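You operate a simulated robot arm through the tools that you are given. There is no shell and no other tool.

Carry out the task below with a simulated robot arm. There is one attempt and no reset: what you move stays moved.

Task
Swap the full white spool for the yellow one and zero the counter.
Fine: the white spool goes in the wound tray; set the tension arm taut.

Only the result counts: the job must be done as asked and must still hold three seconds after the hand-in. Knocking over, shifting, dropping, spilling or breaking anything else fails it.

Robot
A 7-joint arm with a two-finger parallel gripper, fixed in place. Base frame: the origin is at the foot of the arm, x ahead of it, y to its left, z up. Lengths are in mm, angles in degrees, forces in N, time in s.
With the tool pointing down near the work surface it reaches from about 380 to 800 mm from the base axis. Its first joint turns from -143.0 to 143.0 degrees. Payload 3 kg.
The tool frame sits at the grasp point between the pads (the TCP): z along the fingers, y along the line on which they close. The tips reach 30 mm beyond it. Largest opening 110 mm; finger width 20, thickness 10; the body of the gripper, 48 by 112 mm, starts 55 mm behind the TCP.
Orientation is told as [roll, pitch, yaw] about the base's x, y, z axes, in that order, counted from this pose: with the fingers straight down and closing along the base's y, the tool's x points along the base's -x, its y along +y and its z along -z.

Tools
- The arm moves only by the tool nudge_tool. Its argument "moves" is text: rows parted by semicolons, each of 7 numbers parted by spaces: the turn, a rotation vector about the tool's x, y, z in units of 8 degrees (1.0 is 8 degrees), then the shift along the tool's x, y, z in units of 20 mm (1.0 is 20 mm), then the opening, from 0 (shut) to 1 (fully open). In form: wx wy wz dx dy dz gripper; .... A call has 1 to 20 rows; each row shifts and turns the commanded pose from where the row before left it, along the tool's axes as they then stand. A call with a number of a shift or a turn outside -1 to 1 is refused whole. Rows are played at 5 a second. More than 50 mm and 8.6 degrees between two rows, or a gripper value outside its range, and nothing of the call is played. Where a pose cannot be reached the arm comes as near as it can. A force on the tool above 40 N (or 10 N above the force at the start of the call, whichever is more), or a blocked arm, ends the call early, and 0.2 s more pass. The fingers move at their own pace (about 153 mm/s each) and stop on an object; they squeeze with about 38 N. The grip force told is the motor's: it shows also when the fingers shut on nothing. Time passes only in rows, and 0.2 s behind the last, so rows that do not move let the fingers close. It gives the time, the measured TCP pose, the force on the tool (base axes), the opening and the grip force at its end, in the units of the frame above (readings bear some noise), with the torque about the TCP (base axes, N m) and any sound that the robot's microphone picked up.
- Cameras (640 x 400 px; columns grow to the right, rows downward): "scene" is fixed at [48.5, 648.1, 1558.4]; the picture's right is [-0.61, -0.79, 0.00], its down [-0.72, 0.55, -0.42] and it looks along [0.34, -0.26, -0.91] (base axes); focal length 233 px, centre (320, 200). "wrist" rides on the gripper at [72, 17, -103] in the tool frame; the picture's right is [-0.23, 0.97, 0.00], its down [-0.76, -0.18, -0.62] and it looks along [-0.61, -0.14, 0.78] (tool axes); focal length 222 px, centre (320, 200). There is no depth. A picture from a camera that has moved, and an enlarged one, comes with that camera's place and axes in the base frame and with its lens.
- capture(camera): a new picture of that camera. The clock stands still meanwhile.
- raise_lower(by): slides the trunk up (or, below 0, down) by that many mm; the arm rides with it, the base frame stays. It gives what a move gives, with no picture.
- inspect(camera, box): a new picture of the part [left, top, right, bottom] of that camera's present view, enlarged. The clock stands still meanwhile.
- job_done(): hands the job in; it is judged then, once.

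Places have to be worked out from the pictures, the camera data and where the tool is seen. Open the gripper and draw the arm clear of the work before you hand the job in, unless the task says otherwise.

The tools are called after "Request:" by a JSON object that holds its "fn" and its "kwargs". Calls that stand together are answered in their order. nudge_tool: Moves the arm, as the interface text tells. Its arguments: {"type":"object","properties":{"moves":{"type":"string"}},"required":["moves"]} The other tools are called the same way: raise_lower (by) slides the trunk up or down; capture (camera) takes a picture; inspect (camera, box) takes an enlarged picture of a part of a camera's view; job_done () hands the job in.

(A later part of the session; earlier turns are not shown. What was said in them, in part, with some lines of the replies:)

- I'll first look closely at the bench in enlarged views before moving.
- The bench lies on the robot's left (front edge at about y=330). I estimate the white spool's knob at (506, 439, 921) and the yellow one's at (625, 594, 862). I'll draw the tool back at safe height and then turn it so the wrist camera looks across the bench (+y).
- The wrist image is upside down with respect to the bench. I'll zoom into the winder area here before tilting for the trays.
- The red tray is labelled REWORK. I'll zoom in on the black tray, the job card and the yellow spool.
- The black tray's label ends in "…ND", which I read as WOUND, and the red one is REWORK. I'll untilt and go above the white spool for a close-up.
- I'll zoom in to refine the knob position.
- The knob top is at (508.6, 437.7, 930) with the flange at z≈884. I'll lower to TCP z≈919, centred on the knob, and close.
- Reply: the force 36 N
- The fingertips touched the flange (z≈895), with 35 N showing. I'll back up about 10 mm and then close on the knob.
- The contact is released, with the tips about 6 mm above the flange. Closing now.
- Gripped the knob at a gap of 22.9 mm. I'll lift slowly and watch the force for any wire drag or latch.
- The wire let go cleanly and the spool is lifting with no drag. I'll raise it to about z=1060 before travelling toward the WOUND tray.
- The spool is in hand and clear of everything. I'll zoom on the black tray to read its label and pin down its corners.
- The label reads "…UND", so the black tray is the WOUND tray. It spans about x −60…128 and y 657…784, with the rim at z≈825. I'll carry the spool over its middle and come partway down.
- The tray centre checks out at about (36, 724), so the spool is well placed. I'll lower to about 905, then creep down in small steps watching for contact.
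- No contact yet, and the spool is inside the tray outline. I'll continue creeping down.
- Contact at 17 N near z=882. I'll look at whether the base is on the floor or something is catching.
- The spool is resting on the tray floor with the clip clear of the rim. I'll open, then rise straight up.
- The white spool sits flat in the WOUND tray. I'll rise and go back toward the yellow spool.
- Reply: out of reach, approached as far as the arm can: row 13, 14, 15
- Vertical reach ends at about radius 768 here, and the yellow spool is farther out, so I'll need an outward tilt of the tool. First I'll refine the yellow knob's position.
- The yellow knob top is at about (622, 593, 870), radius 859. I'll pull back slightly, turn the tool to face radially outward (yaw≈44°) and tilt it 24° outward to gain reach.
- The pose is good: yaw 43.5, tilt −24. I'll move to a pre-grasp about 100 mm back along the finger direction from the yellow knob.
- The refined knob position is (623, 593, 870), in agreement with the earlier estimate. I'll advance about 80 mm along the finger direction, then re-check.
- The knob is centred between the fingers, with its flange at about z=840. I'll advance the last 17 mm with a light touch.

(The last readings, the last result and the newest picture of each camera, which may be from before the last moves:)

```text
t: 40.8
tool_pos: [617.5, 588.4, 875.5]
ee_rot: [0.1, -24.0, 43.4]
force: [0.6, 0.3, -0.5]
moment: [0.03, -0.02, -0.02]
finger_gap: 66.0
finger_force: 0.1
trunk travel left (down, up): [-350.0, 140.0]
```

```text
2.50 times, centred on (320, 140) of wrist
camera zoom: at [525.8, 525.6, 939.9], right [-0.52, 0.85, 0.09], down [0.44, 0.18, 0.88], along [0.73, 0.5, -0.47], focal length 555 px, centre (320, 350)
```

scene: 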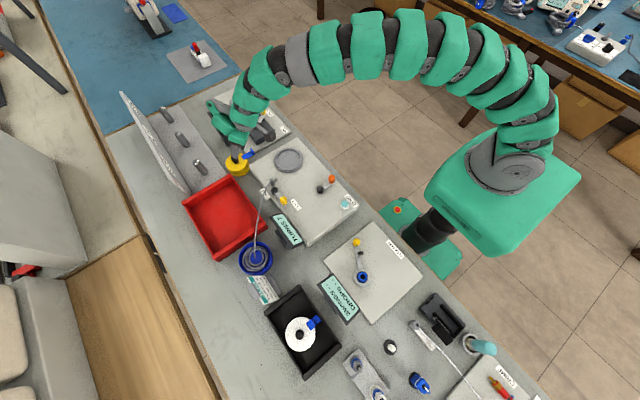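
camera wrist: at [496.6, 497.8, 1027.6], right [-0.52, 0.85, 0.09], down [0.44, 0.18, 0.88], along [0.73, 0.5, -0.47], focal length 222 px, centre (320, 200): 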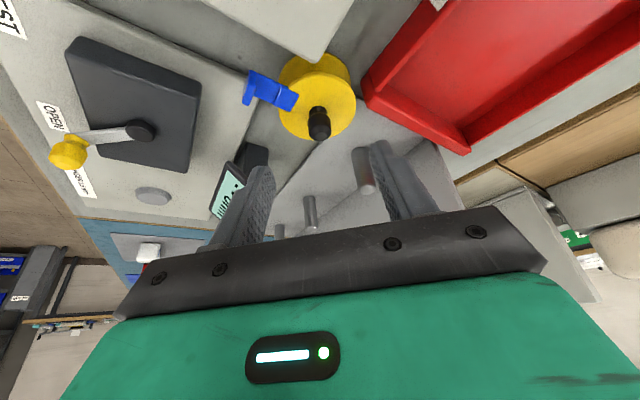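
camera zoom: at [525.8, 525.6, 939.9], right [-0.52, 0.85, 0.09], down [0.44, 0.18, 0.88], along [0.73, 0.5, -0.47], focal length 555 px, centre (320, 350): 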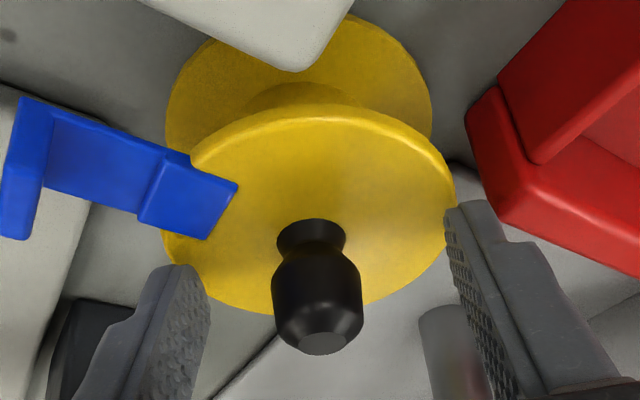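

No contact and nicely aligned. Closing on the yellow knob.

Request:
{"fn": "nudge_tool", "kwargs": {"moves": "0 0 0 0 0 0 0.3;0 0 0 0 0 0 0;0 0 0 0 0 0 0;0 0 0 0 0 0 0"}}

Request:
{"fn": "inspect", "kwargs": {"camera": "wrist", "box": [220, 60, 420, 220]}}

```text
t: 41.8
tool_pos: [616.5, 589.0, 874.7]
ee_rot: [0.0, -24.0, 43.5]
force: [-0.4, 0.2, -0.1]
moment: [-0.03, 0.06, -0.02]
finger_gap: 22.1
finger_force: 38.0
trunk travel left (down, up): [-350.0, 140.0]
```

```text
2.50 times, centred on (320, 140) of wrist
camera zoom: at [525.7, 525.6, 939.9], right [-0.52, 0.85, 0.09], down [0.44, 0.18, 0.88], along [0.73, 0.5, -0.47], focal length 555 px, centre (320, 350)
```

zoom: 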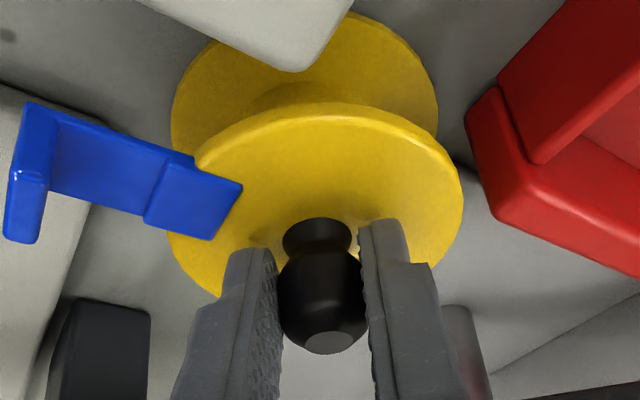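

The yellow knob is gripped (22.1 mm). I'll lift straight up in base z: 20 mm first, checking the force.

Request:
{"fn": "nudge_tool", "kwargs": {"moves": "0 0 0 -0.1 0 -0.228 0;0 0 0 -0.1 0 -0.228 0;0 0 0 -0.1 0 -0.228 0;0 0 0 -0.1 0 -0.228 0"}}

Request:
{"fn": "inspect", "kwargs": {"camera": "scene", "box": [190, 100, 290, 200]}}

Request:
{"fn": "inspect", "kwargs": {"camera": "wrist", "box": [220, 60, 420, 220]}}

```text
t: 42.8
tool_pos: [615.6, 588.4, 895.3]
ee_rot: [-0.1, -24.0, 43.5]
force: [-0.4, -0.5, -0.6]
moment: [-0.03, 0.02, -0.02]
finger_gap: 22.5
finger_force: 37.6
trunk travel left (down, up): [-350.0, 140.0]
```

```text
4.00 times, centred on (240, 150) of scene
camera zoom: at [48.5, 648.1, 1558.4], right [-0.61, -0.79, 0.0], down [-0.72, 0.55, -0.42], along [0.34, -0.26, -0.91], focal length 931 px, centre (640, 400)
```

zoom: 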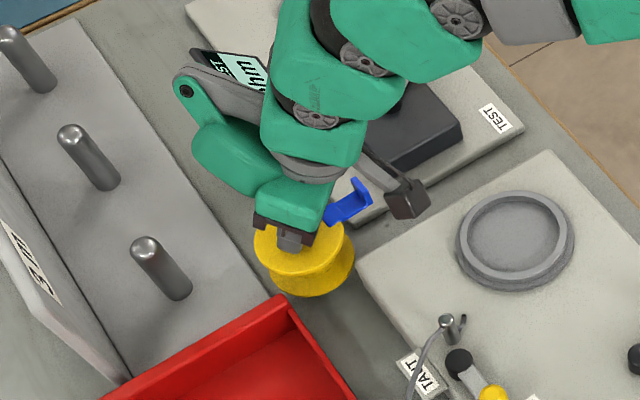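

```text
2.50 times, centred on (320, 140) of wrist
camera zoom: at [525.2, 525.2, 959.8], right [-0.52, 0.85, 0.09], down [0.44, 0.18, 0.88], along [0.73, 0.5, -0.47], focal length 555 px, centre (320, 350)
```

zoom: 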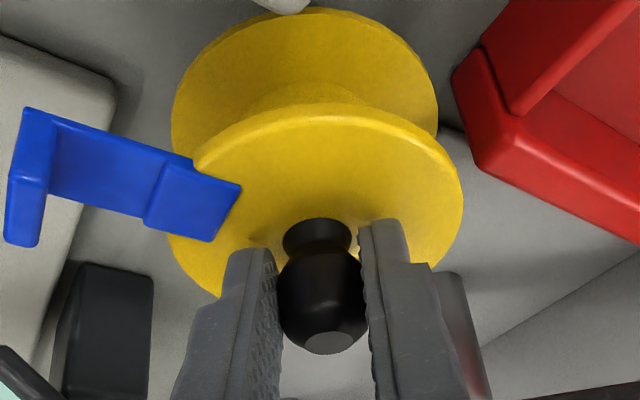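

The yellow spool is held upright and free. I'll raise it about 115 mm, then carry it over the winder cup, keeping the same tool orientation.

Request:
{"fn": "nudge_tool", "kwargs": {"moves": "0 0 0 -0.39 0 -0.875 0;0 0 0 -0.39 0 -0.875 0;0 0 0 -0.39 0 -0.875 0;0 0 0 -0.39 0 -0.875 0;0 0 0 -0.39 0 -0.875 0;0 0 0 -0.39 0 -0.875 0;0 0 0 0.853 -0.175 -0.38 0;0 0 0 0.853 -0.175 -0.38 0;0 0 0 0.853 -0.175 -0.38 0;0 0 0 0.853 -0.175 -0.38 0;0 0 0 0.853 -0.175 -0.38 0;0 0 0 0.853 -0.175 -0.38 0;0 0 0 0.853 -0.175 -0.38 0;0 0 0 0.853 -0.175 -0.38 0;0 0 0 0.853 -0.175 -0.38 0;0 0 0 0.853 -0.175 -0.38 0;0 0 0 0 0 0 0"}}

Request:
{"fn": "capture", "kwargs": {"camera": "wrist"}}

Request:
{"fn": "inspect", "kwargs": {"camera": "scene", "box": [230, 90, 350, 210]}}

```text
t: 46.4
tool_pos: [504.6, 435.9, 1011.3]
ee_rot: [-0.1, -23.9, 43.5]
force: [0.1, 0.1, -0.5]
moment: [0.0, 0.01, 0.01]
finger_gap: 22.2
finger_force: 38.0
trunk travel left (down, up): [-350.0, 140.0]
```

```text
taken
camera wrist: at [413.5, 372.1, 1075.7], right [-0.52, 0.85, 0.09], down [0.44, 0.18, 0.88], along [0.73, 0.5, -0.47], focal length 222 px, centre (320, 200)
```

wrist: 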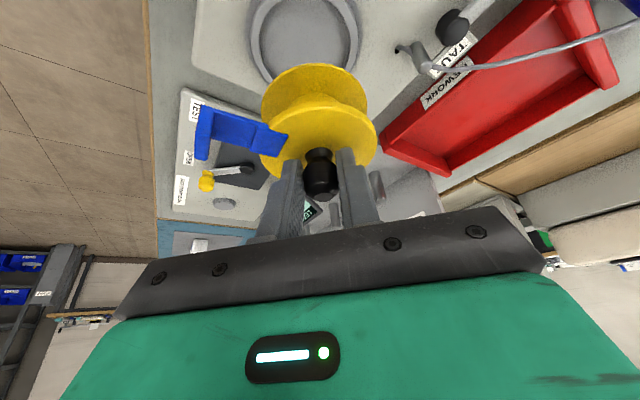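

```text
3.33 times, centred on (290, 150) of scene
camera zoom: at [48.5, 648.1, 1558.4], right [-0.61, -0.79, 0.0], down [-0.72, 0.55, -0.42], along [0.34, -0.26, -0.91], focal length 776 px, centre (420, 367)
```

zoom: 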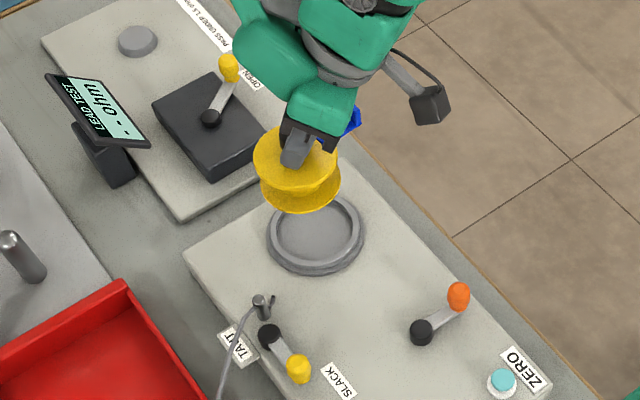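

The spool is over the cup. I'll lower to about 20 mm above its seat and check the centring visually.

Request:
{"fn": "nudge_tool", "kwargs": {"moves": "0 0 0 0.31 0 0.7 0;0 0 0 0.31 0 0.7 0;0 0 0 0.31 0 0.7 0;0 0 0 0.31 0 0.7 0;0 0 0 0 0 0 0"}}

Request:
{"fn": "inspect", "kwargs": {"camera": "wrist", "box": [220, 0, 420, 160]}}

Request:
{"fn": "inspect", "kwargs": {"camera": "scene", "box": [250, 110, 330, 190]}}

```text
t: 47.6
tool_pos: [504.7, 436.1, 949.4]
ee_rot: [0.0, -24.0, 43.5]
force: [0.5, 0.0, -0.6]
moment: [-0.01, 0.02, -0.01]
finger_gap: 22.4
finger_force: 37.9
trunk travel left (down, up): [-350.0, 140.0]
```

```text
2.50 times, centred on (320, 80) of wrist
camera zoom: at [414.8, 371.9, 1013.9], right [-0.52, 0.85, 0.09], down [0.44, 0.18, 0.88], along [0.73, 0.5, -0.47], focal length 555 px, centre (320, 500)
```

zoom: 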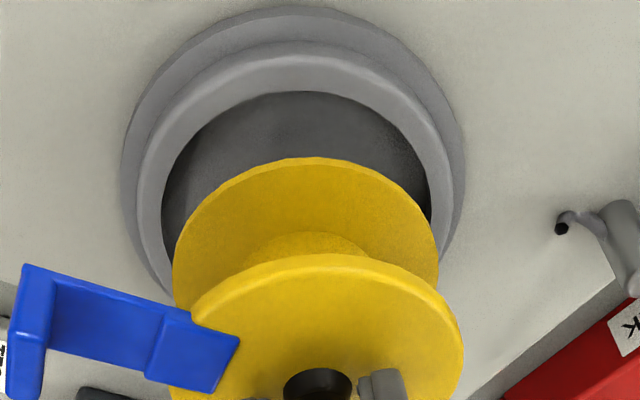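

```text
5.00 times, centred on (290, 150) of scene
camera zoom: at [48.5, 648.1, 1558.4], right [-0.61, -0.79, 0.0], down [-0.72, 0.55, -0.42], along [0.34, -0.26, -0.91], focal length 1164 px, centre (470, 450)
```

zoom: 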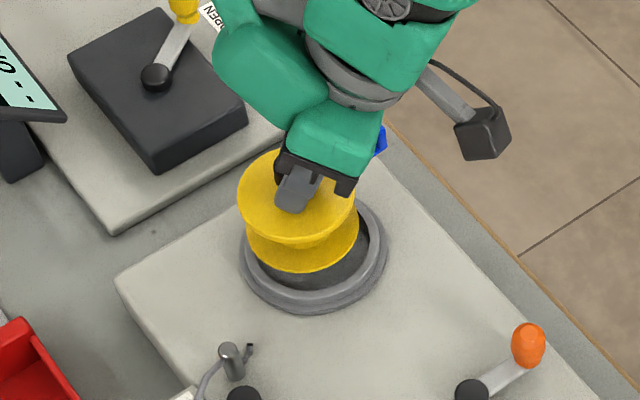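

Comparing with how the white spool sat, the yellow one is about 2–3 mm too far outward. I'll correct by about 2.5 mm and lower 12 mm.

Request:
{"fn": "nudge_tool", "kwargs": {"moves": "0 0 0 0.12 -0.03 -0.05 0;0 0 0 0.12 0 0.27 0;0 0 0 0.12 0 0.27 0;0 0 0 0 0 0 0"}}

Request:
{"fn": "inspect", "kwargs": {"camera": "wrist", "box": [220, 0, 420, 160]}}

Request:
{"fn": "inspect", "kwargs": {"camera": "scene", "box": [250, 110, 330, 190]}}

```text
t: 48.6
tool_pos: [502.7, 433.2, 936.3]
ee_rot: [0.0, -24.1, 43.5]
force: [-0.8, 0.2, -0.8]
moment: [-0.01, -0.02, 0.0]
finger_gap: 22.2
finger_force: 37.6
trunk travel left (down, up): [-350.0, 140.0]
```

```text
2.50 times, centred on (320, 80) of wrist
camera zoom: at [412.6, 369.5, 1001.6], right [-0.52, 0.85, 0.09], down [0.44, 0.18, 0.88], along [0.73, 0.5, -0.47], focal length 555 px, centre (320, 500)
```

zoom: 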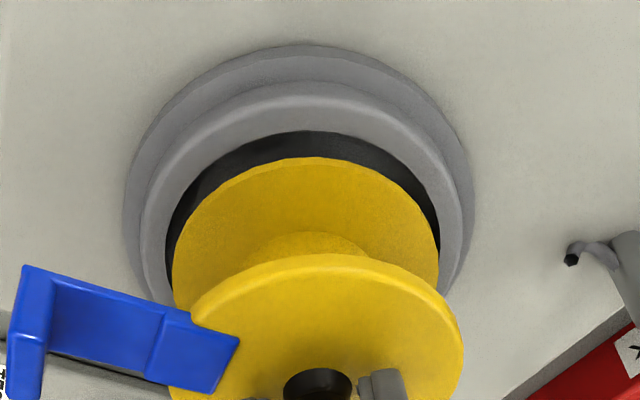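

```text
5.00 times, centred on (290, 150) of scene
camera zoom: at [48.5, 648.1, 1558.4], right [-0.61, -0.79, 0.0], down [-0.72, 0.55, -0.42], along [0.34, -0.26, -0.91], focal length 1164 px, centre (470, 450)
```

zoom: 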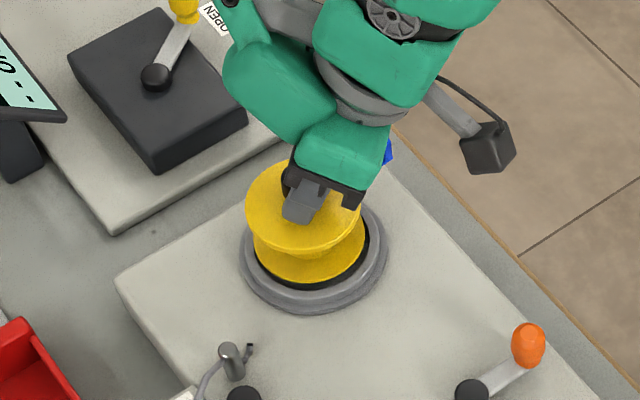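

Scene and wrist views both show good centring now. I'll creep down to seat it.

Request:
{"fn": "nudge_tool", "kwargs": {"moves": "0 0 0 0.04 0 0.091 0;0 0 0 0.04 0 0.091 0;0 0 0 0.04 0 0.091 0;0 0 0 0 0 0 0"}}

Request:
{"fn": "inspect", "kwargs": {"camera": "wrist", "box": [220, 0, 420, 160]}}

```text
t: 49.6
tool_pos: [502.8, 432.7, 931.1]
ee_rot: [0.0, -24.0, 43.6]
force: [0.1, -0.6, -1.6]
moment: [0.04, -0.02, -0.02]
finger_gap: 22.6
finger_force: 37.7
trunk travel left (down, up): [-350.0, 140.0]
```

```text
2.50 times, centred on (320, 80) of wrist
camera zoom: at [412.8, 369.2, 995.9], right [-0.52, 0.85, 0.09], down [0.44, 0.18, 0.88], along [0.73, 0.5, -0.47], focal length 555 px, centre (320, 500)
```

zoom: 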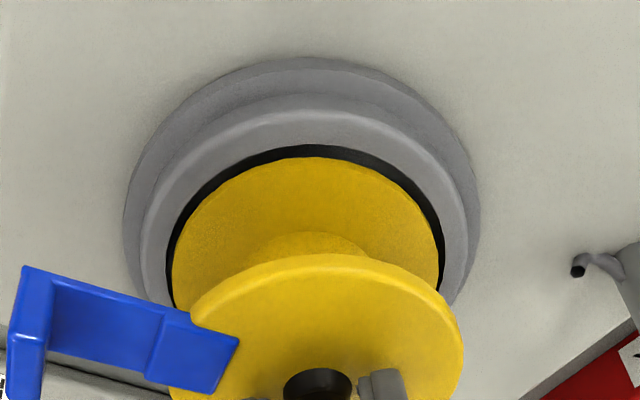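

It's entering the cup evenly with no contact yet. Continuing down in small steps.

Request:
{"fn": "nudge_tool", "kwargs": {"moves": "0 0 0 0.04 0 0.091 0;0 0 0 0.04 0 0.091 0;0 0 0 0.02 0 0.045 0;0 0 0 0 0 0 0"}}

Request:
{"fn": "inspect", "kwargs": {"camera": "wrist", "box": [220, 0, 420, 160]}}

```text
t: 50.6
tool_pos: [501.7, 431.6, 926.1]
ee_rot: [0.0, -24.1, 43.4]
force: [-7.9, 0.3, 6.1]
moment: [-0.48, 0.48, -0.01]
finger_gap: 22.5
finger_force: 38.2
trunk travel left (down, up): [-350.0, 140.0]
```

```text
2.50 times, centred on (320, 80) of wrist
camera zoom: at [411.5, 369.1, 991.5], right [-0.52, 0.85, 0.09], down [0.44, 0.18, 0.88], along [0.73, 0.5, -0.47], focal length 555 px, centre (320, 500)
```

zoom: 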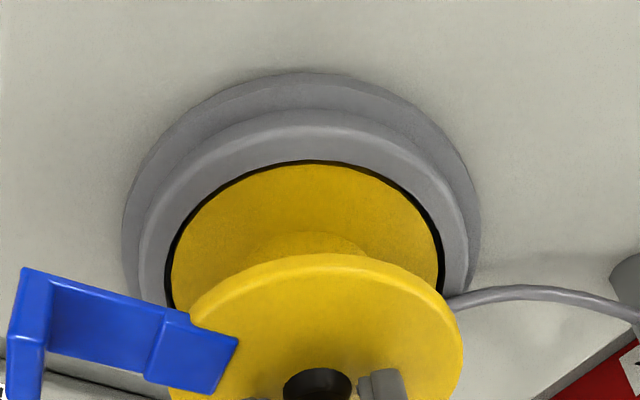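

The wire has snapped onto the yellow spool, and contact force is appearing. I'll press 2 mm more to confirm it's bottomed.

Request:
{"fn": "nudge_tool", "kwargs": {"moves": "0 0 0 0.02 0 0.045 0;0 0 0 0.02 0 0.045 0;0 0 0 0 0 0 0"}}

```text
t: 51.4
tool_pos: [502.1, 432.1, 926.8]
ee_rot: [0.0, -24.2, 43.5]
force: [-8.6, 2.7, 25.9]
moment: [-0.11, 0.11, 0.01]
finger_gap: 22.2
finger_force: 38.4
trunk travel left (down, up): [-350.0, 140.0]
```

It's bottomed (25.9 N vertical, no further travel). I'll relieve the pressure, open, and back away along the finger axis.

Request:
{"fn": "nudge_tool", "kwargs": {"moves": "0 0 0 -0.03 0 -0.07 0;0 0 0 0 0 0 0;0 0 0 0 0 0 0.25;0 0 0 0 0 0 0.5;0 0 0 0 0 0 0.5;0 0 0 0 0 -0.4 0.5;0 0 0 0 0 -0.8 0.5;0 0 0 0 0 -0.9 0.5;0 0 0 0 0 -0.9 0.5;0 0 0 0 0 -0.9 0.5;0 0 0 0 0 -0.9 0.5"}}

Request:
{"fn": "capture", "kwargs": {"camera": "wrist"}}

Request:
{"fn": "inspect", "kwargs": {"camera": "scene", "box": [230, 110, 370, 250]}}

```text
t: 53.8
tool_pos: [473.7, 406.3, 1014.5]
ee_rot: [0.1, -24.0, 43.4]
force: [0.5, 1.0, -0.2]
moment: [-0.01, -0.01, 0.0]
finger_gap: 55.4
finger_force: 0.1
trunk travel left (down, up): [-350.0, 140.0]
```

```text
taken
camera wrist: at [383.8, 342.4, 1078.8], right [-0.52, 0.85, 0.09], down [0.44, 0.18, 0.88], along [0.73, 0.5, -0.47], focal length 222 px, centre (320, 200)
```

wrist: 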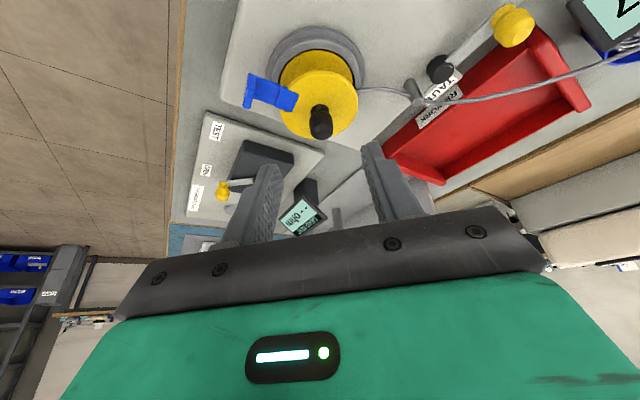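

```text
2.86 times, centred on (300, 180) of scene
camera zoom: at [48.5, 648.1, 1558.4], right [-0.61, -0.79, 0.0], down [-0.72, 0.55, -0.42], along [0.34, -0.26, -0.91], focal length 665 px, centre (377, 257)
```

zoom: 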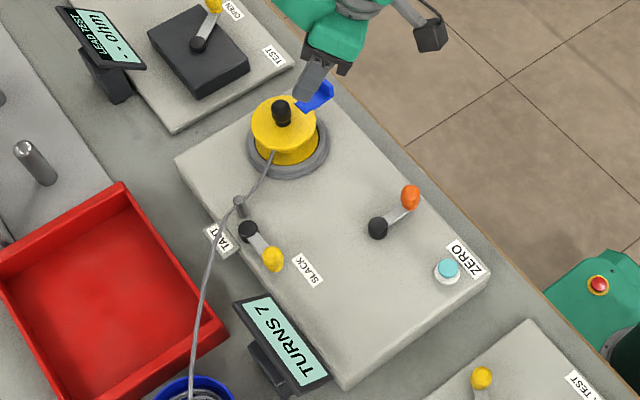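

The yellow spool is seated and the wire runs to it. I put the tension lever's pivot at about (429, 551) and its handle at (370, 552, top 872). I'll straighten the tool to vertical and go above the handle for a close look.

Request:
{"fn": "nudge_tool", "kwargs": {"moves": "0 1 0 0 0 0 0.5;0 1 0 0 0 0 0.5;0 1 0 0 0 0 0.5;0 0 -0.97 0 0 0 0.5;0 0 -0.97 0 0 0 0.5;0 0 -0.97 0 0 0 0.5;0 0 -0.97 0 0 0 0.5;0 0 -0.97 0 0 0 0.5;0 0 -0.97 0 0 0 0.5;0 0 0 -0.85 0.61 0.1 0.5;0 0 0 -0.85 0.61 0.1 0.5;0 0 0 -0.85 0.61 0.1 0.5;0 0 0 -0.85 0.61 0.1 0.5;0 0 0 -0.85 0.61 0.1 0.5;0 0 0 -0.85 0.61 0.1 0.5;0 0 0 -0.85 0.61 0.1 0.5;0 0 0 -0.85 0.61 0.1 0.5"}}

Request:
{"fn": "capture", "kwargs": {"camera": "wrist"}}

Request:
{"fn": "inspect", "kwargs": {"camera": "wrist", "box": [200, 0, 420, 160]}}

```text
t: 57.4
tool_pos: [376.1, 541.0, 997.8]
ee_rot: [-0.1, 0.1, 90.0]
force: [-0.3, 0.5, 0.5]
moment: [0.05, -0.03, -0.03]
finger_gap: 55.1
finger_force: 0.1
trunk travel left (down, up): [-350.0, 140.0]
```

```text
taken
camera wrist: at [359.1, 467.7, 1100.8], right [-0.97, 0.23, 0.0], down [0.18, 0.76, 0.62], along [0.14, 0.61, -0.78], focal length 222 px, centre (320, 200)
```

wrist: 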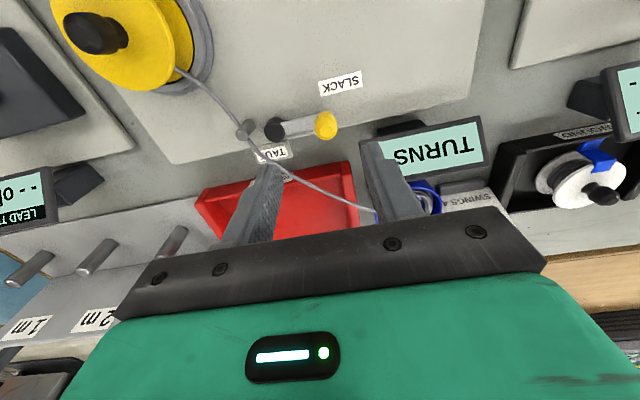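

```text
2.50 times, centred on (310, 80) of wrist
camera zoom: at [359.1, 467.7, 1100.8], right [-0.97, 0.23, 0.0], down [0.18, 0.76, 0.62], along [0.14, 0.61, -0.78], focal length 555 px, centre (345, 500)
```

zoom: 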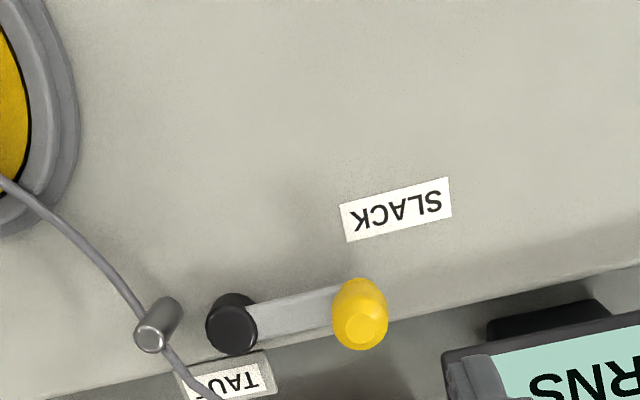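

The lever points along −x toward SLACK, and the TAUT tab is on the +y/+x side of the pivot. I'll descend around the handle at about (371, 554).

Request:
{"fn": "nudge_tool", "kwargs": {"moves": "0 0 0 -0.165 0.065 0.85 0.5;0 0 0 -0.165 0.065 0.85 0.5;0 0 0 -0.165 0.065 0.85 0.5;0 0 0 -0.165 0.065 0.85 0.5;0 0 0 0 0 0 0.5"}}

Request:
{"fn": "inspect", "kwargs": {"camera": "wrist", "box": [220, 40, 420, 200]}}

Request:
{"fn": "inspect", "kwargs": {"camera": "scene", "box": [230, 150, 330, 250]}}

```text
t: 58.6
tool_pos: [370.2, 554.1, 928.8]
ee_rot: [0.0, 0.0, 90.1]
force: [-0.3, 0.2, 0.6]
moment: [-0.03, 0.04, 0.01]
finger_gap: 55.1
finger_force: 0.1
trunk travel left (down, up): [-350.0, 140.0]
```

```text
2.50 times, centred on (320, 120) of wrist
camera zoom: at [353.3, 480.6, 1031.6], right [-0.97, 0.23, 0.0], down [0.18, 0.76, 0.62], along [0.14, 0.61, -0.78], focal length 555 px, centre (320, 400)
```

zoom: 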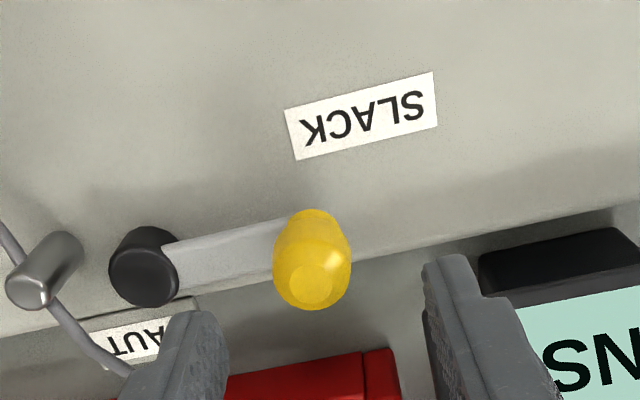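

```text
4.00 times, centred on (280, 200) of scene
camera zoom: at [48.5, 648.1, 1558.4], right [-0.61, -0.79, 0.0], down [-0.72, 0.55, -0.42], along [0.34, -0.26, -0.91], focal length 931 px, centre (480, 200)
```

zoom: 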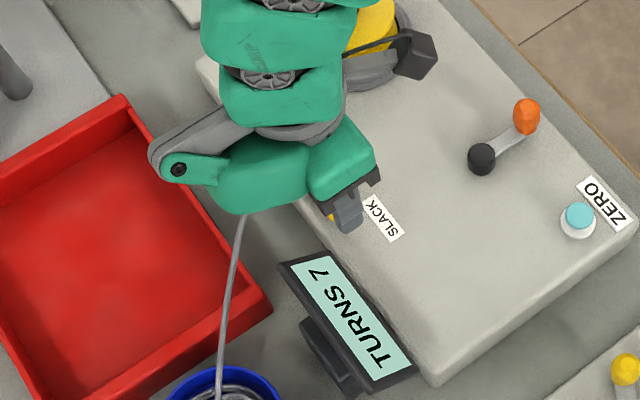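

The handle is between the fingers. I'll lower to TCP z≈883 with a 2 mm shift in +x, then close.

Request:
{"fn": "nudge_tool", "kwargs": {"moves": "0 0 0 -0.03 -0.1 0.75 0.5;0 0 0 0 0 0.75 0.5;0 0 0 0 0 0.5 0.5;0 0 0 0 0 0.3 0.5;0 0 0 0 0 0 0.5"}}

Request:
{"fn": "inspect", "kwargs": {"camera": "wrist", "box": [220, 40, 420, 200]}}

```text
t: 59.6
tool_pos: [373.9, 555.5, 890.1]
ee_rot: [-0.3, -0.3, 89.9]
force: [-3.2, -2.1, 20.2]
moment: [-0.17, -0.48, -0.21]
finger_gap: 53.5
finger_force: 0.1
trunk travel left (down, up): [-350.0, 140.0]
stopped in row 4: the force on the tool passed its limit at 49 N (the readings are from after the stop); the commanded pose is now the measured one
```

```text
2.50 times, centred on (320, 120) of wrist
camera zoom: at [356.6, 481.5, 993.3], right [-0.97, 0.23, 0.0], down [0.17, 0.76, 0.63], along [0.15, 0.61, -0.78], focal length 555 px, centre (320, 400)
```

zoom: 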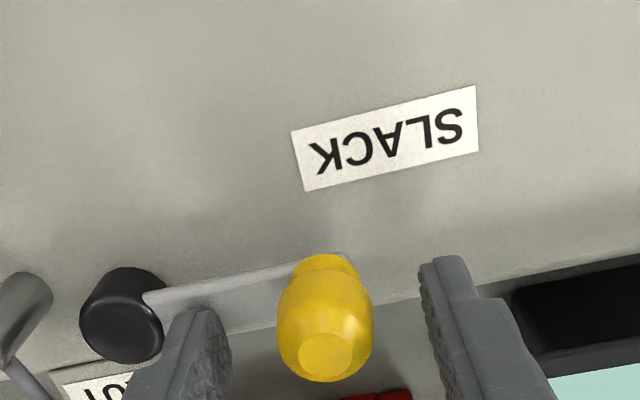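

A fingertip touched the lever bar at z≈860, so the bar is higher than I judged. I'll raise about 7 mm, then close on the handle above it.

Request:
{"fn": "nudge_tool", "kwargs": {"moves": "0 0 0 0 0 -0.35 0.5;0 0 0 0 0 0 0.5"}}

Request:
{"fn": "nudge_tool", "kwargs": {"moves": "0 0 0 0 0 0 0.3;0 0 0 0 0 0 0.1;0 0 0 0 0 0 0.1;0 0 0 0 0 0 0.1"}}

Request:
{"fn": "inspect", "kwargs": {"camera": "wrist", "box": [220, 40, 420, 200]}}

```text
t: 60.2
tool_pos: [374.5, 555.5, 895.6]
ee_rot: [-0.1, -0.2, 89.9]
force: [-0.1, 0.8, 0.0]
moment: [-0.01, -0.02, 0.0]
finger_gap: 54.8
finger_force: 0.0
trunk travel left (down, up): [-350.0, 140.0]
```

```text
t: 61.2
tool_pos: [372.5, 555.7, 896.3]
ee_rot: [-0.2, -0.1, 90.1]
force: [-23.1, 0.6, -4.2]
moment: [0.23, 0.82, -0.12]
finger_gap: 23.3
finger_force: 45.1
trunk travel left (down, up): [-350.0, 140.0]
```

```text
2.50 times, centred on (320, 120) of wrist
camera zoom: at [354.6, 482.1, 998.3], right [-0.97, 0.23, 0.0], down [0.17, 0.76, 0.63], along [0.14, 0.61, -0.78], focal length 555 px, centre (320, 400)
```

zoom: 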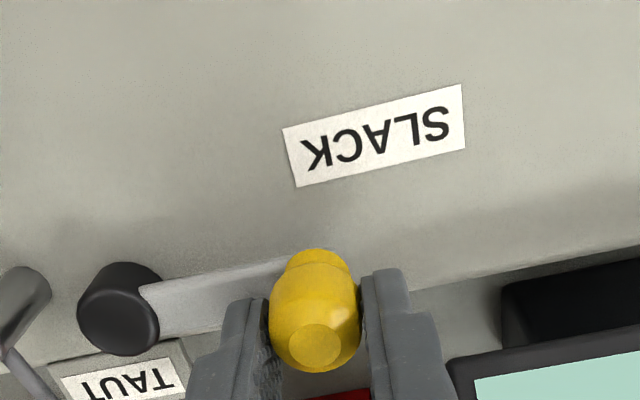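

The handle is gripped at about (372, 554), and I put the pivot at about (427, 548), radius 55. I'll relieve the side force and swing it 10° toward +y as a test.

Request:
{"fn": "nudge_tool", "kwargs": {"moves": "0 0 0 0 0.1 0 0.1;0 0 0 -0.24 -0.04 0 0.1;0 0 0 -0.24 -0.05 0 0.1;0 0 0 0 0 0 0.1"}}

Request:
{"fn": "inspect", "kwargs": {"camera": "wrist", "box": [220, 40, 420, 200]}}

```text
t: 62.2
tool_pos: [372.8, 565.6, 896.1]
ee_rot: [-0.3, -0.2, 90.1]
force: [-26.2, 6.4, -17.3]
moment: [1.18, 0.76, -0.05]
finger_gap: 23.1
finger_force: 44.4
trunk travel left (down, up): [-350.0, 140.0]
```

```text
2.50 times, centred on (320, 120) of wrist
camera zoom: at [355.3, 492.9, 998.3], right [-0.97, 0.23, 0.0], down [0.17, 0.76, 0.63], along [0.14, 0.61, -0.78], focal length 555 px, centre (320, 400)
```

zoom: 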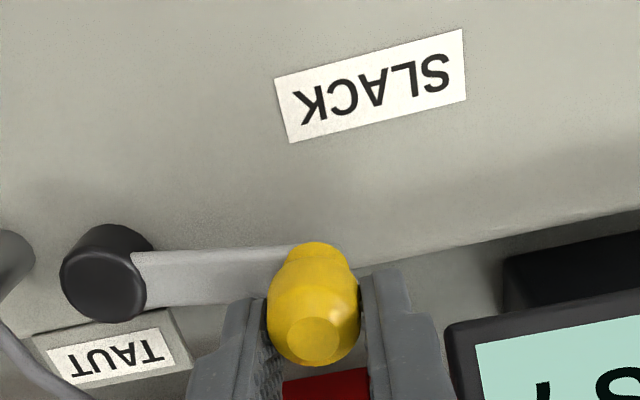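

The lever swings freely that way; the −x side force shows my commanded x is 2–3 mm high. I'll correct for that and continue the arc another 30°.

Request:
{"fn": "nudge_tool", "kwargs": {"moves": "0 0 0 0 0.13 0 0.1;0 0 0 -0.44 -0.195 0 0.1;0 0 0 -0.395 -0.27 0 0.1;0 0 0 -0.345 -0.335 0 0.1;0 0 0 0 0 0 0.1"}}

Request:
{"fn": "inspect", "kwargs": {"camera": "wrist", "box": [200, 20, 440, 220]}}

```text
t: 63.4
tool_pos: [384.9, 591.8, 897.0]
ee_rot: [-0.2, -0.3, 90.0]
force: [-35.6, 19.5, -6.6]
moment: [0.61, 0.26, -0.6]
finger_gap: 29.0
finger_force: 17.7
trunk travel left (down, up): [-350.0, 140.0]
```

```text
2.00 times, centred on (320, 120) of wrist
camera zoom: at [366.6, 517.6, 999.4], right [-0.97, 0.23, 0.0], down [0.17, 0.76, 0.63], along [0.14, 0.61, -0.78], focal length 444 px, centre (320, 360)
```

zoom: 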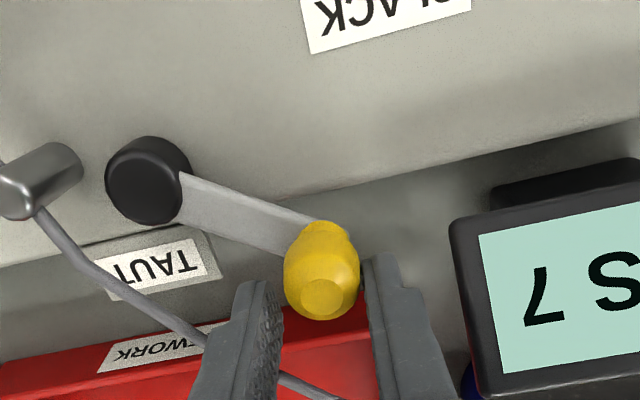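

The handle is lagging because closing along x gives only friction in the y direction. I'll open, re-centre, and turn the gripper so the fingers straddle the handle along its swing direction.

Request:
{"fn": "nudge_tool", "kwargs": {"moves": "0 0 0 0 0 0 0.3;0 0 0 0 0 0 0.5;0 0 0 0.35 0.2 -0.1 0.5;0 0 0 0 0 0 0.5"}}

Request:
{"fn": "inspect", "kwargs": {"camera": "wrist", "box": [200, 20, 440, 220]}}

```text
t: 64.4
tool_pos: [385.4, 581.3, 897.5]
ee_rot: [-0.1, -0.2, 90.0]
force: [0.4, -0.2, 1.0]
moment: [0.02, -0.01, 0.0]
finger_gap: 55.0
finger_force: 0.0
trunk travel left (down, up): [-350.0, 140.0]
```

```text
2.00 times, centred on (320, 120) of wrist
camera zoom: at [367.4, 507.7, 1000.6], right [-0.97, 0.23, 0.0], down [0.18, 0.76, 0.63], along [0.14, 0.61, -0.78], focal length 444 px, centre (320, 360)
```

zoom: 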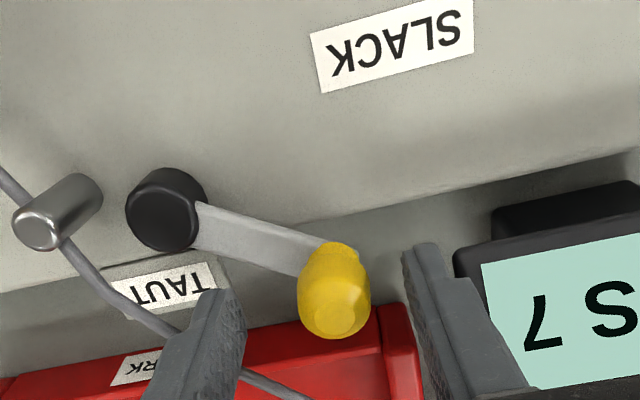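

The handle is at about (380.5, 584). I'll centre on it and rotate the open gripper 40° so it closes along the swing direction.

Request:
{"fn": "nudge_tool", "kwargs": {"moves": "0 0 0 -0.13 0.22 -0.1 0.5;0 0 -1 0 0 0 0.5;0 0 -1 0 0 0 0.5;0 0 -1 0 0 0 0.5;0 0 -1 0 0 0 0.5;0 0 -1 0 0 0 0.5;0 0 0 0 0 0 0.5"}}

Request:
{"fn": "inspect", "kwargs": {"camera": "wrist", "box": [200, 20, 440, 220]}}

```text
t: 66.0
tool_pos: [380.2, 585.3, 899.3]
ee_rot: [-0.3, -0.1, 130.1]
force: [-1.0, 1.3, -0.2]
moment: [0.0, 0.0, 0.01]
finger_gap: 55.1
finger_force: 0.1
trunk travel left (down, up): [-350.0, 140.0]
```

```text
2.00 times, centred on (320, 120) of wrist
camera zoom: at [413.4, 517.0, 1002.7], right [-0.89, -0.45, -0.01], down [-0.36, 0.69, 0.62], along [-0.28, 0.56, -0.78], focal length 444 px, centre (320, 360)
```

zoom: 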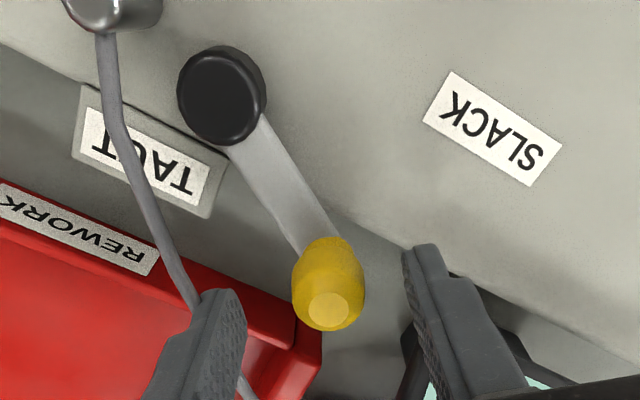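

The fingers now straddle the handle along the swing. I'll close loosely (about 26 mm) and follow the arc in alternating shift and turn rows for about 40°.

Request:
{"fn": "nudge_tool", "kwargs": {"moves": "0 0 0 0 0 0.1 0.24;0 0 0 0 0 0 0.24;0 0 0 -0.055 -0.393 0 0.24;0 0 1 0 0 0 0.24;0 0 0 -0.055 -0.393 0 0.24;0 0 1 0 0 0 0.24;0 0 0 -0.055 -0.393 0 0.24;0 0 1 0 0 0 0.24;0 0 0 -0.055 -0.393 0 0.24;0 0 1 0 0 0 0.24;0 0 0 0 0 0 0.24"}}

Request:
{"fn": "inspect", "kwargs": {"camera": "wrist", "box": [200, 20, 440, 220]}}

```text
t: 68.4
tool_pos: [405.0, 603.2, 897.6]
ee_rot: [-0.3, -0.2, 98.0]
force: [-0.3, 0.4, -0.1]
moment: [-0.04, -0.01, 0.01]
finger_gap: 26.4
finger_force: 0.2
trunk travel left (down, up): [-350.0, 140.0]
```

```text
2.00 times, centred on (320, 120) of wrist
camera zoom: at [396.8, 527.9, 1000.5], right [-1.0, 0.09, 0.0], down [0.07, 0.78, 0.63], along [0.06, 0.62, -0.78], focal length 444 px, centre (320, 360)
```

zoom: 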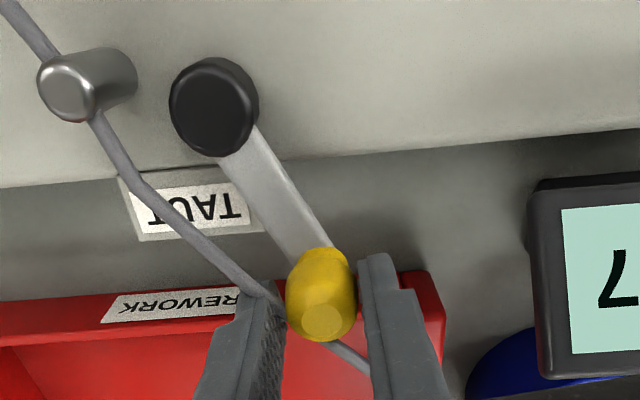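

The lever follows freely; it's now at about 112°. I'll continue another 24° toward the TAUT tab.

Request:
{"fn": "nudge_tool", "kwargs": {"moves": "0 0 0 -0.055 -0.393 0 0.24;0 0 1 0 0 0 0.24;0 0 0 -0.055 -0.393 0 0.24;0 0 1 0 0 0 0.24;0 0 0 -0.055 -0.393 0 0.24;0 0 1 0 0 0 0.24;0 0 0 0 0 0 0.24"}}

Request:
{"fn": "inspect", "kwargs": {"camera": "wrist", "box": [200, 20, 440, 220]}}

Request:
{"fn": "inspect", "kwargs": {"camera": "scene", "box": [220, 130, 340, 250]}}

```text
t: 69.9
tool_pos: [419.9, 608.6, 896.7]
ee_rot: [0.3, -0.2, 74.3]
force: [-26.2, 1.6, 2.4]
moment: [-0.27, 0.49, -0.06]
finger_gap: 38.8
finger_force: 11.6
trunk travel left (down, up): [-350.0, 140.0]
stopped in row 7: the force on the tool passed its limit at 40 N (the readings are from after the stop); the commanded pose is now the measured one
```

```text
2.00 times, centred on (320, 120) of wrist
camera zoom: at [384.6, 542.1, 1000.5], right [-0.88, 0.48, 0.0], down [0.38, 0.68, 0.62], along [0.3, 0.55, -0.78], focal length 444 px, centre (320, 360)
```

zoom: 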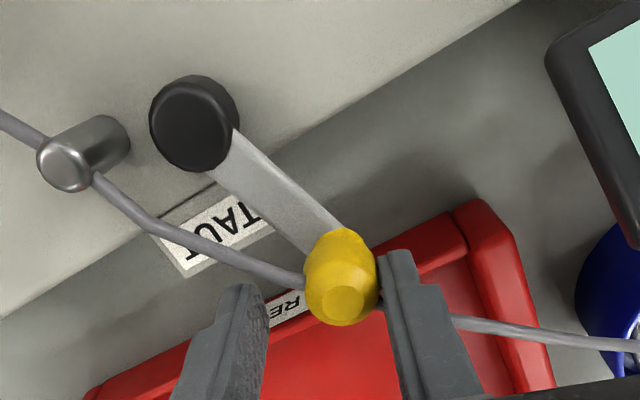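

```text
3.33 times, centred on (280, 190) of scene
camera zoom: at [48.5, 648.1, 1558.4], right [-0.61, -0.79, 0.0], down [-0.72, 0.55, -0.42], along [0.34, -0.26, -0.91], focal length 776 px, centre (453, 233)
```

zoom: 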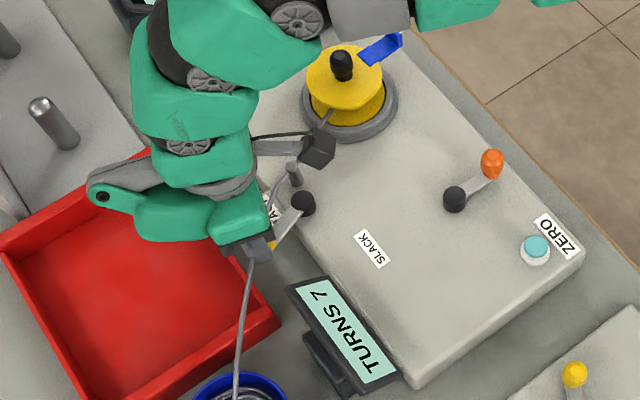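

The lever met a hard stop at about 104°, with the wire now drawn over the handle. I'll open, rise clear, and check that the lever stays.

Request:
{"fn": "nudge_tool", "kwargs": {"moves": "0 0 0 0 0 0 0.5;0 0 0 0 0 0 0.5;0 0 0 0 0 -0.4 0.5;0 0 0 0 0 -0.8 0.5;0 0 0 0 0 -0.8 0.5;0 0 0 0 0 -0.8 0.5;0 0 0 0 0 -0.8 0.5"}}

Request:
{"fn": "inspect", "kwargs": {"camera": "wrist", "box": [200, 20, 440, 220]}}

Request:
{"fn": "inspect", "kwargs": {"camera": "scene", "box": [220, 130, 340, 250]}}

```text
t: 71.5
tool_pos: [425.5, 606.1, 968.6]
ee_rot: [0.1, -0.2, 74.0]
force: [0.3, -0.8, 0.2]
moment: [0.01, 0.01, -0.02]
finger_gap: 55.0
finger_force: 0.0
trunk travel left (down, up): [-350.0, 140.0]
```

```text
2.00 times, centred on (320, 120) of wrist
camera zoom: at [390.0, 539.8, 1071.8], right [-0.87, 0.49, 0.0], down [0.38, 0.68, 0.63], along [0.3, 0.55, -0.78], focal length 444 px, centre (320, 360)
```

zoom: 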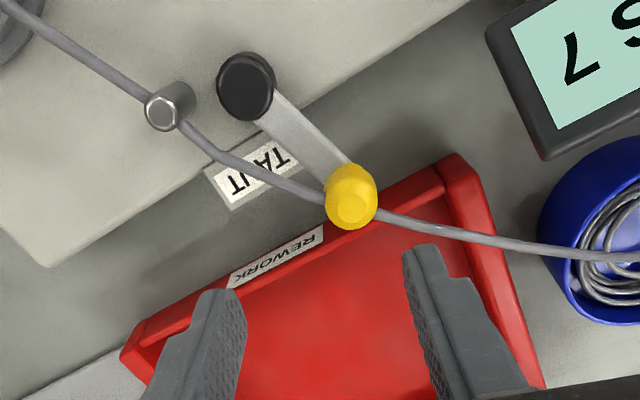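

```text
3.33 times, centred on (280, 190) of scene
camera zoom: at [48.5, 648.1, 1558.4], right [-0.61, -0.79, 0.0], down [-0.72, 0.55, -0.42], along [0.34, -0.26, -0.91], focal length 776 px, centre (453, 233)
```

zoom: 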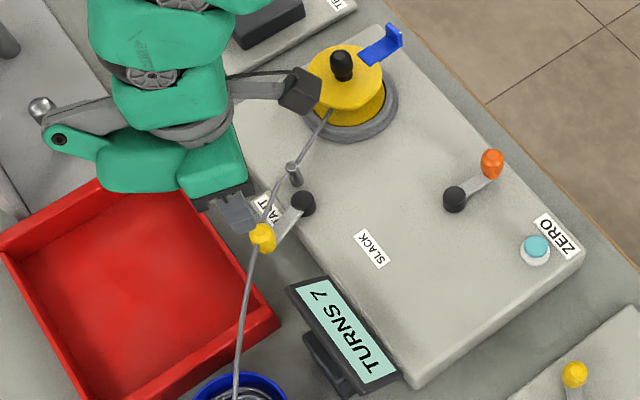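

The lever rests at the TAUT stop and the wire is taut around the handle. Next is the ZERO button, which I estimate at (247, 392, ~850). I'll travel above it with the fingers shut.

Request:
{"fn": "nudge_tool", "kwargs": {"moves": "0 0 0 0 0 -0.8 0.5;0 0 0 0.91 0.402 -0.2 0.3;0 0 0 0.91 0.402 0 0;0 0 0 0.91 0.402 0 0;0 0 0 0.91 0.402 0 0;0 0 0 0.91 0.402 0 0;0 0 0 0.91 0.402 0 0;0 0 0 0.91 0.402 0 0;0 0 0 0.91 0.402 0 0;0 0 0 0.91 0.402 0 0;0 0 0 0.91 0.402 0 0;0 0 0 0.91 0.402 0 0;0 0 0 0.91 0.402 0 0;0 0 0 0.91 0.402 0 0;0 0 0 0.91 0.402 0 0;0 0 0 0 0 0 0"}}

Request:
{"fn": "capture", "kwargs": {"camera": "wrist"}}

Request:
{"fn": "capture", "kwargs": {"camera": "scene"}}

```text
t: 74.9
tool_pos: [245.9, 391.8, 987.8]
ee_rot: [0.1, -0.2, 74.1]
force: [0.9, 0.2, 0.0]
moment: [0.0, -0.02, 0.01]
finger_gap: 0.1
finger_force: 37.9
trunk travel left (down, up): [-350.0, 140.0]
```

```text
taken
camera wrist: at [210.6, 326.0, 1091.2], right [-0.87, 0.49, 0.0], down [0.38, 0.68, 0.63], along [0.3, 0.55, -0.78], focal length 222 px, centre (320, 200)
```

wrist: 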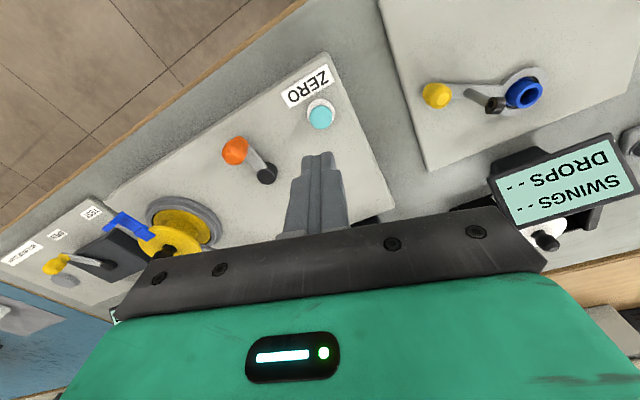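

```text
taken
```

scene: 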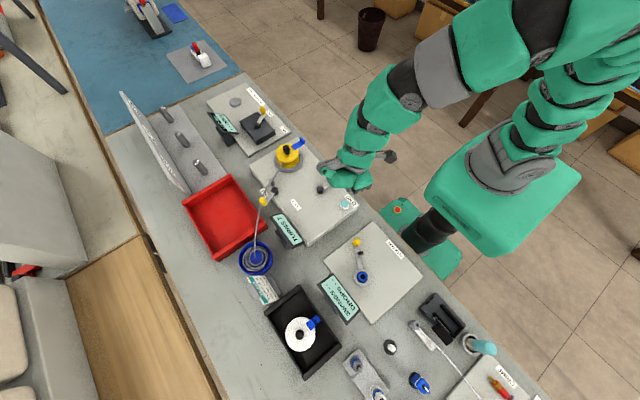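

The button top is at about (245.6, 393.7, 858), directly beneath. I'll descend to about 10 mm above, then creep in.

Request:
{"fn": "nudge_tool", "kwargs": {"moves": "0 0 0 -0.096 0.03 0.8 0;0 0 0 0 0 0.9 0;0 0 0 0 0 0.9 0;0 0 0 0 0 0.9 0;0 0 0 0 0 0.8 0;0 0 0 0 0 0 0"}}

Request:
{"fn": "inspect", "kwargs": {"camera": "wrist", "box": [220, 40, 460, 240]}}

Request:
{"fn": "inspect", "kwargs": {"camera": "scene", "box": [290, 150, 390, 250]}}

```text
t: 76.3
tool_pos: [249.3, 395.2, 903.9]
ee_rot: [0.1, -0.2, 74.1]
force: [0.2, -0.5, 1.1]
moment: [-0.01, -0.01, -0.02]
finger_gap: 0.1
finger_force: 37.4
trunk travel left (down, up): [-350.0, 140.0]
```

```text
2.00 times, centred on (340, 140) of wrist
camera zoom: at [212.2, 328.9, 1006.0], right [-0.87, 0.49, 0.0], down [0.38, 0.68, 0.63], along [0.3, 0.55, -0.78], focal length 444 px, centre (280, 320)
```

zoom: 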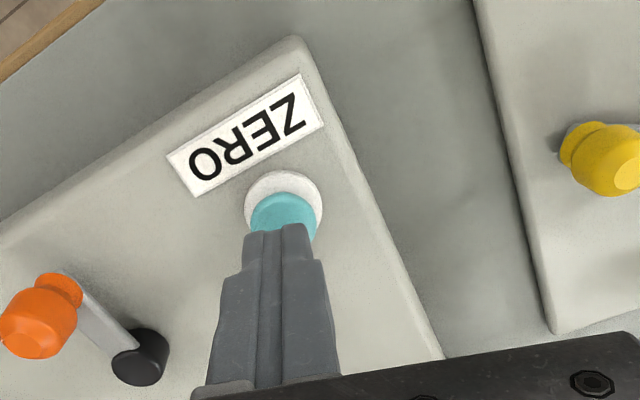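

```text
4.00 times, centred on (340, 200) of scene
camera zoom: at [48.5, 648.1, 1558.4], right [-0.61, -0.79, 0.0], down [-0.72, 0.55, -0.42], along [0.34, -0.26, -0.91], focal length 931 px, centre (240, 200)
```

zoom: 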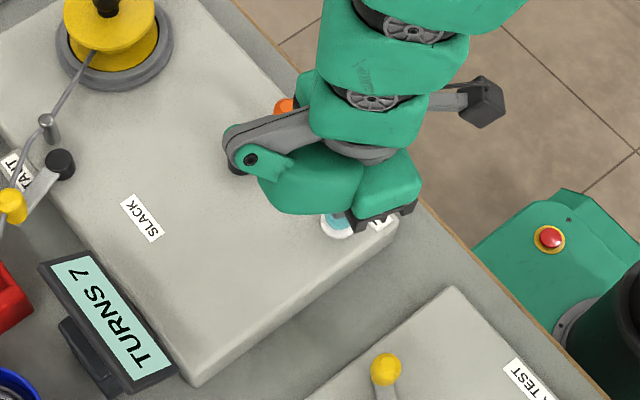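

The button is directly below, a few mm toward −x. I'll correct and creep down in 3 mm steps.

Request:
{"fn": "nudge_tool", "kwargs": {"moves": "0 0 0 0.12 0.14 0.3 0;0 0 0 0 0 0.15 0;0 0 0 0 0 0.15 0;0 0 0 0 0 0.1 0"}}

Request:
{"fn": "inspect", "kwargs": {"camera": "scene", "box": [240, 190, 340, 270]}}

```text
t: 77.3
tool_pos: [245.5, 393.0, 888.7]
ee_rot: [0.1, -0.2, 74.2]
force: [0.8, -0.7, 3.5]
moment: [-0.04, -0.02, -0.01]
finger_gap: 0.2
finger_force: 37.7
trunk travel left (down, up): [-350.0, 140.0]
```

```text
5.00 times, centred on (290, 230) of scene
camera zoom: at [48.5, 648.1, 1558.4], right [-0.61, -0.79, 0.0], down [-0.72, 0.55, -0.42], along [0.34, -0.26, -0.91], focal length 1164 px, centre (470, 50)
```

zoom: 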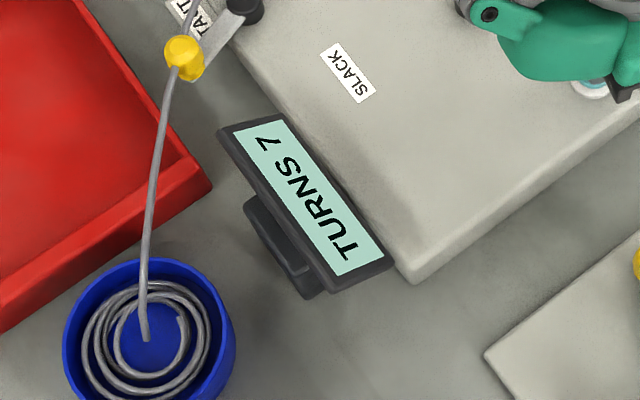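

Light contact at 3.5 N. I'll press a little further and hold.

Request:
{"fn": "nudge_tool", "kwargs": {"moves": "0 0 0 0 0 0.1 0;0 0 0 0 0 0.1 0;0 0 0 0 0 0 0"}}

Request:
{"fn": "inspect", "kwargs": {"camera": "scene", "box": [240, 190, 340, 270]}}

```text
t: 78.1
tool_pos: [245.8, 393.4, 885.8]
ee_rot: [0.1, -0.2, 74.1]
force: [1.0, -1.0, 3.3]
moment: [-0.02, -0.04, -0.04]
finger_gap: 0.0
finger_force: 37.5
trunk travel left (down, up): [-350.0, 140.0]
heard: click
```

```text
5.00 times, centred on (290, 230) of scene
camera zoom: at [48.5, 648.1, 1558.4], right [-0.61, -0.79, 0.0], down [-0.72, 0.55, -0.42], along [0.34, -0.26, -0.91], focal length 1164 px, centre (470, 50)
```

zoom: 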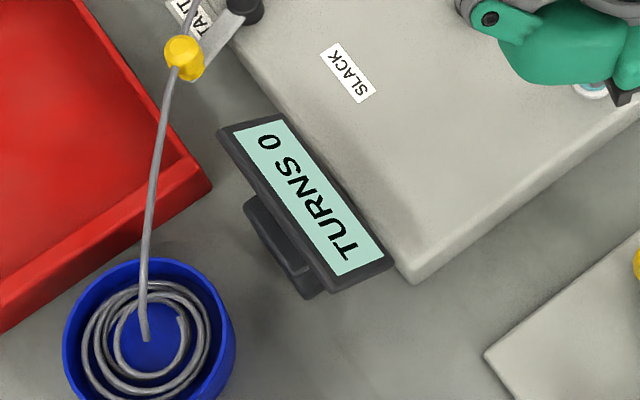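

A click was heard and the counter reads TURNS 0. I'll lift straight off the button, rise, and review the whole bench.

Request:
{"fn": "nudge_tool", "kwargs": {"moves": "0 0 0 0 0 -0.4 0;0 0 0 0 0 -0.9 0;0 0 0 0 0 -0.9 0;0 0 0 0 0 -0.9 0.3;0 0 0 0 0 -0.9 0.5;0 0 0 0 0 -0.9 0.5;0 0 0 0 0 -0.9 0.5;0 0 0 0 0 -0.9 0.5;0 0 0 0 0 -0.9 0.5"}}

Request:
{"fn": "capture", "kwargs": {"camera": "scene"}}

Request:
{"fn": "inspect", "kwargs": {"camera": "scene", "box": [220, 120, 340, 260]}}

Request:
{"fn": "capture", "kwargs": {"camera": "wrist"}}

```text
t: 80.1
tool_pos: [244.2, 392.0, 1037.5]
ee_rot: [0.1, -0.3, 73.9]
force: [0.1, -0.1, 0.5]
moment: [-0.01, 0.01, 0.0]
finger_gap: 55.2
finger_force: 0.1
trunk travel left (down, up): [-350.0, 140.0]
```

```text
taken
```

scene: 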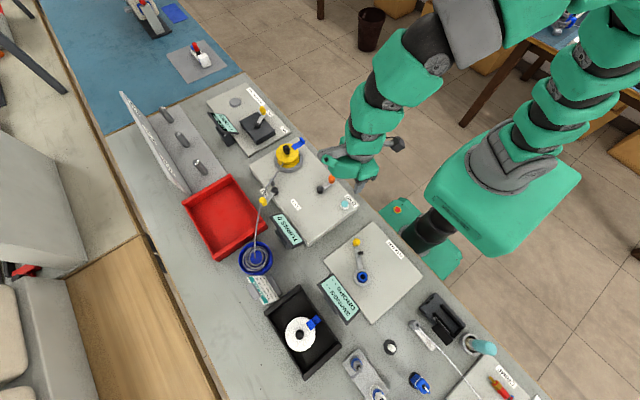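

```text
2.86 times, centred on (280, 190) of scene
camera zoom: at [48.5, 648.1, 1558.4], right [-0.61, -0.79, 0.0], down [-0.72, 0.55, -0.42], along [0.34, -0.26, -0.91], focal length 665 px, centre (434, 229)
```

zoom: 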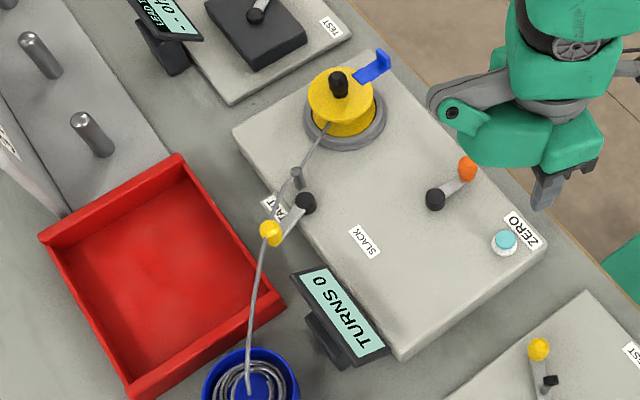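

```text
taken
camera wrist: at [207.2, 325.6, 1139.9], right [-0.87, 0.49, 0.0], down [0.38, 0.68, 0.63], along [0.3, 0.55, -0.78], focal length 222 px, centre (320, 200)
```

wrist: 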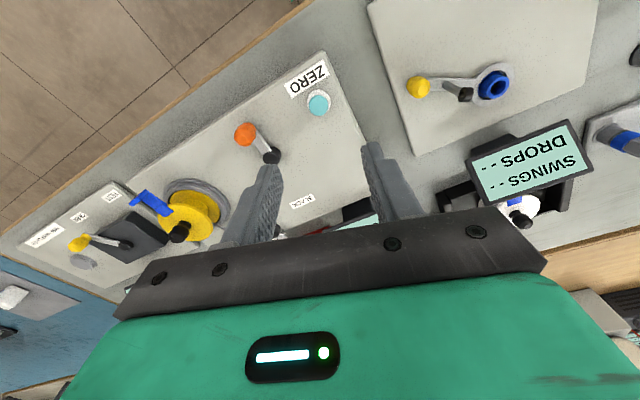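

Everything checks out:
- The yellow spool is on the winder with the wire on it.
- The white spool lies in the WOUND tray.
- The lever is at its TAUT stop.
- The counter reads 0, and the crank and neighbouring items haven't moved.

The gripper is open and clear, so I'm handing in.

Request:
{"fn": "job_done", "kwargs": {}}

```text
The job is handed in.
```

I've swapped the spools, set the tension arm and zeroed the counter, and the job is handed in. I haven't been told how it was judged.

- **White spool:** it lies flat in the black WOUND tray.
- **Yellow spool:** it sits at the bottom of the winder cup, and the wire attached to it as it went in.
- **Tension arm:** I swung it from SLACK round to a hard stop beside the TAUT tab. It stayed there when I let go, and the wire now runs over its handle. There was no click or other signal, so I'm relying on that stop being the taut position.
- **Counter:** I pressed ZERO, heard a click, and the display went from TURNS 7 to TURNS 0.

I saw nothing else knocked or moved, and the crank is as I found it. While lining up, the fingertips pressed briefly on the white spool's flange (about 35 N) and on the tension arm's bar (about 49 N); neither showed any damage. I left the yellow spool's blue clip open, as it was at the start.
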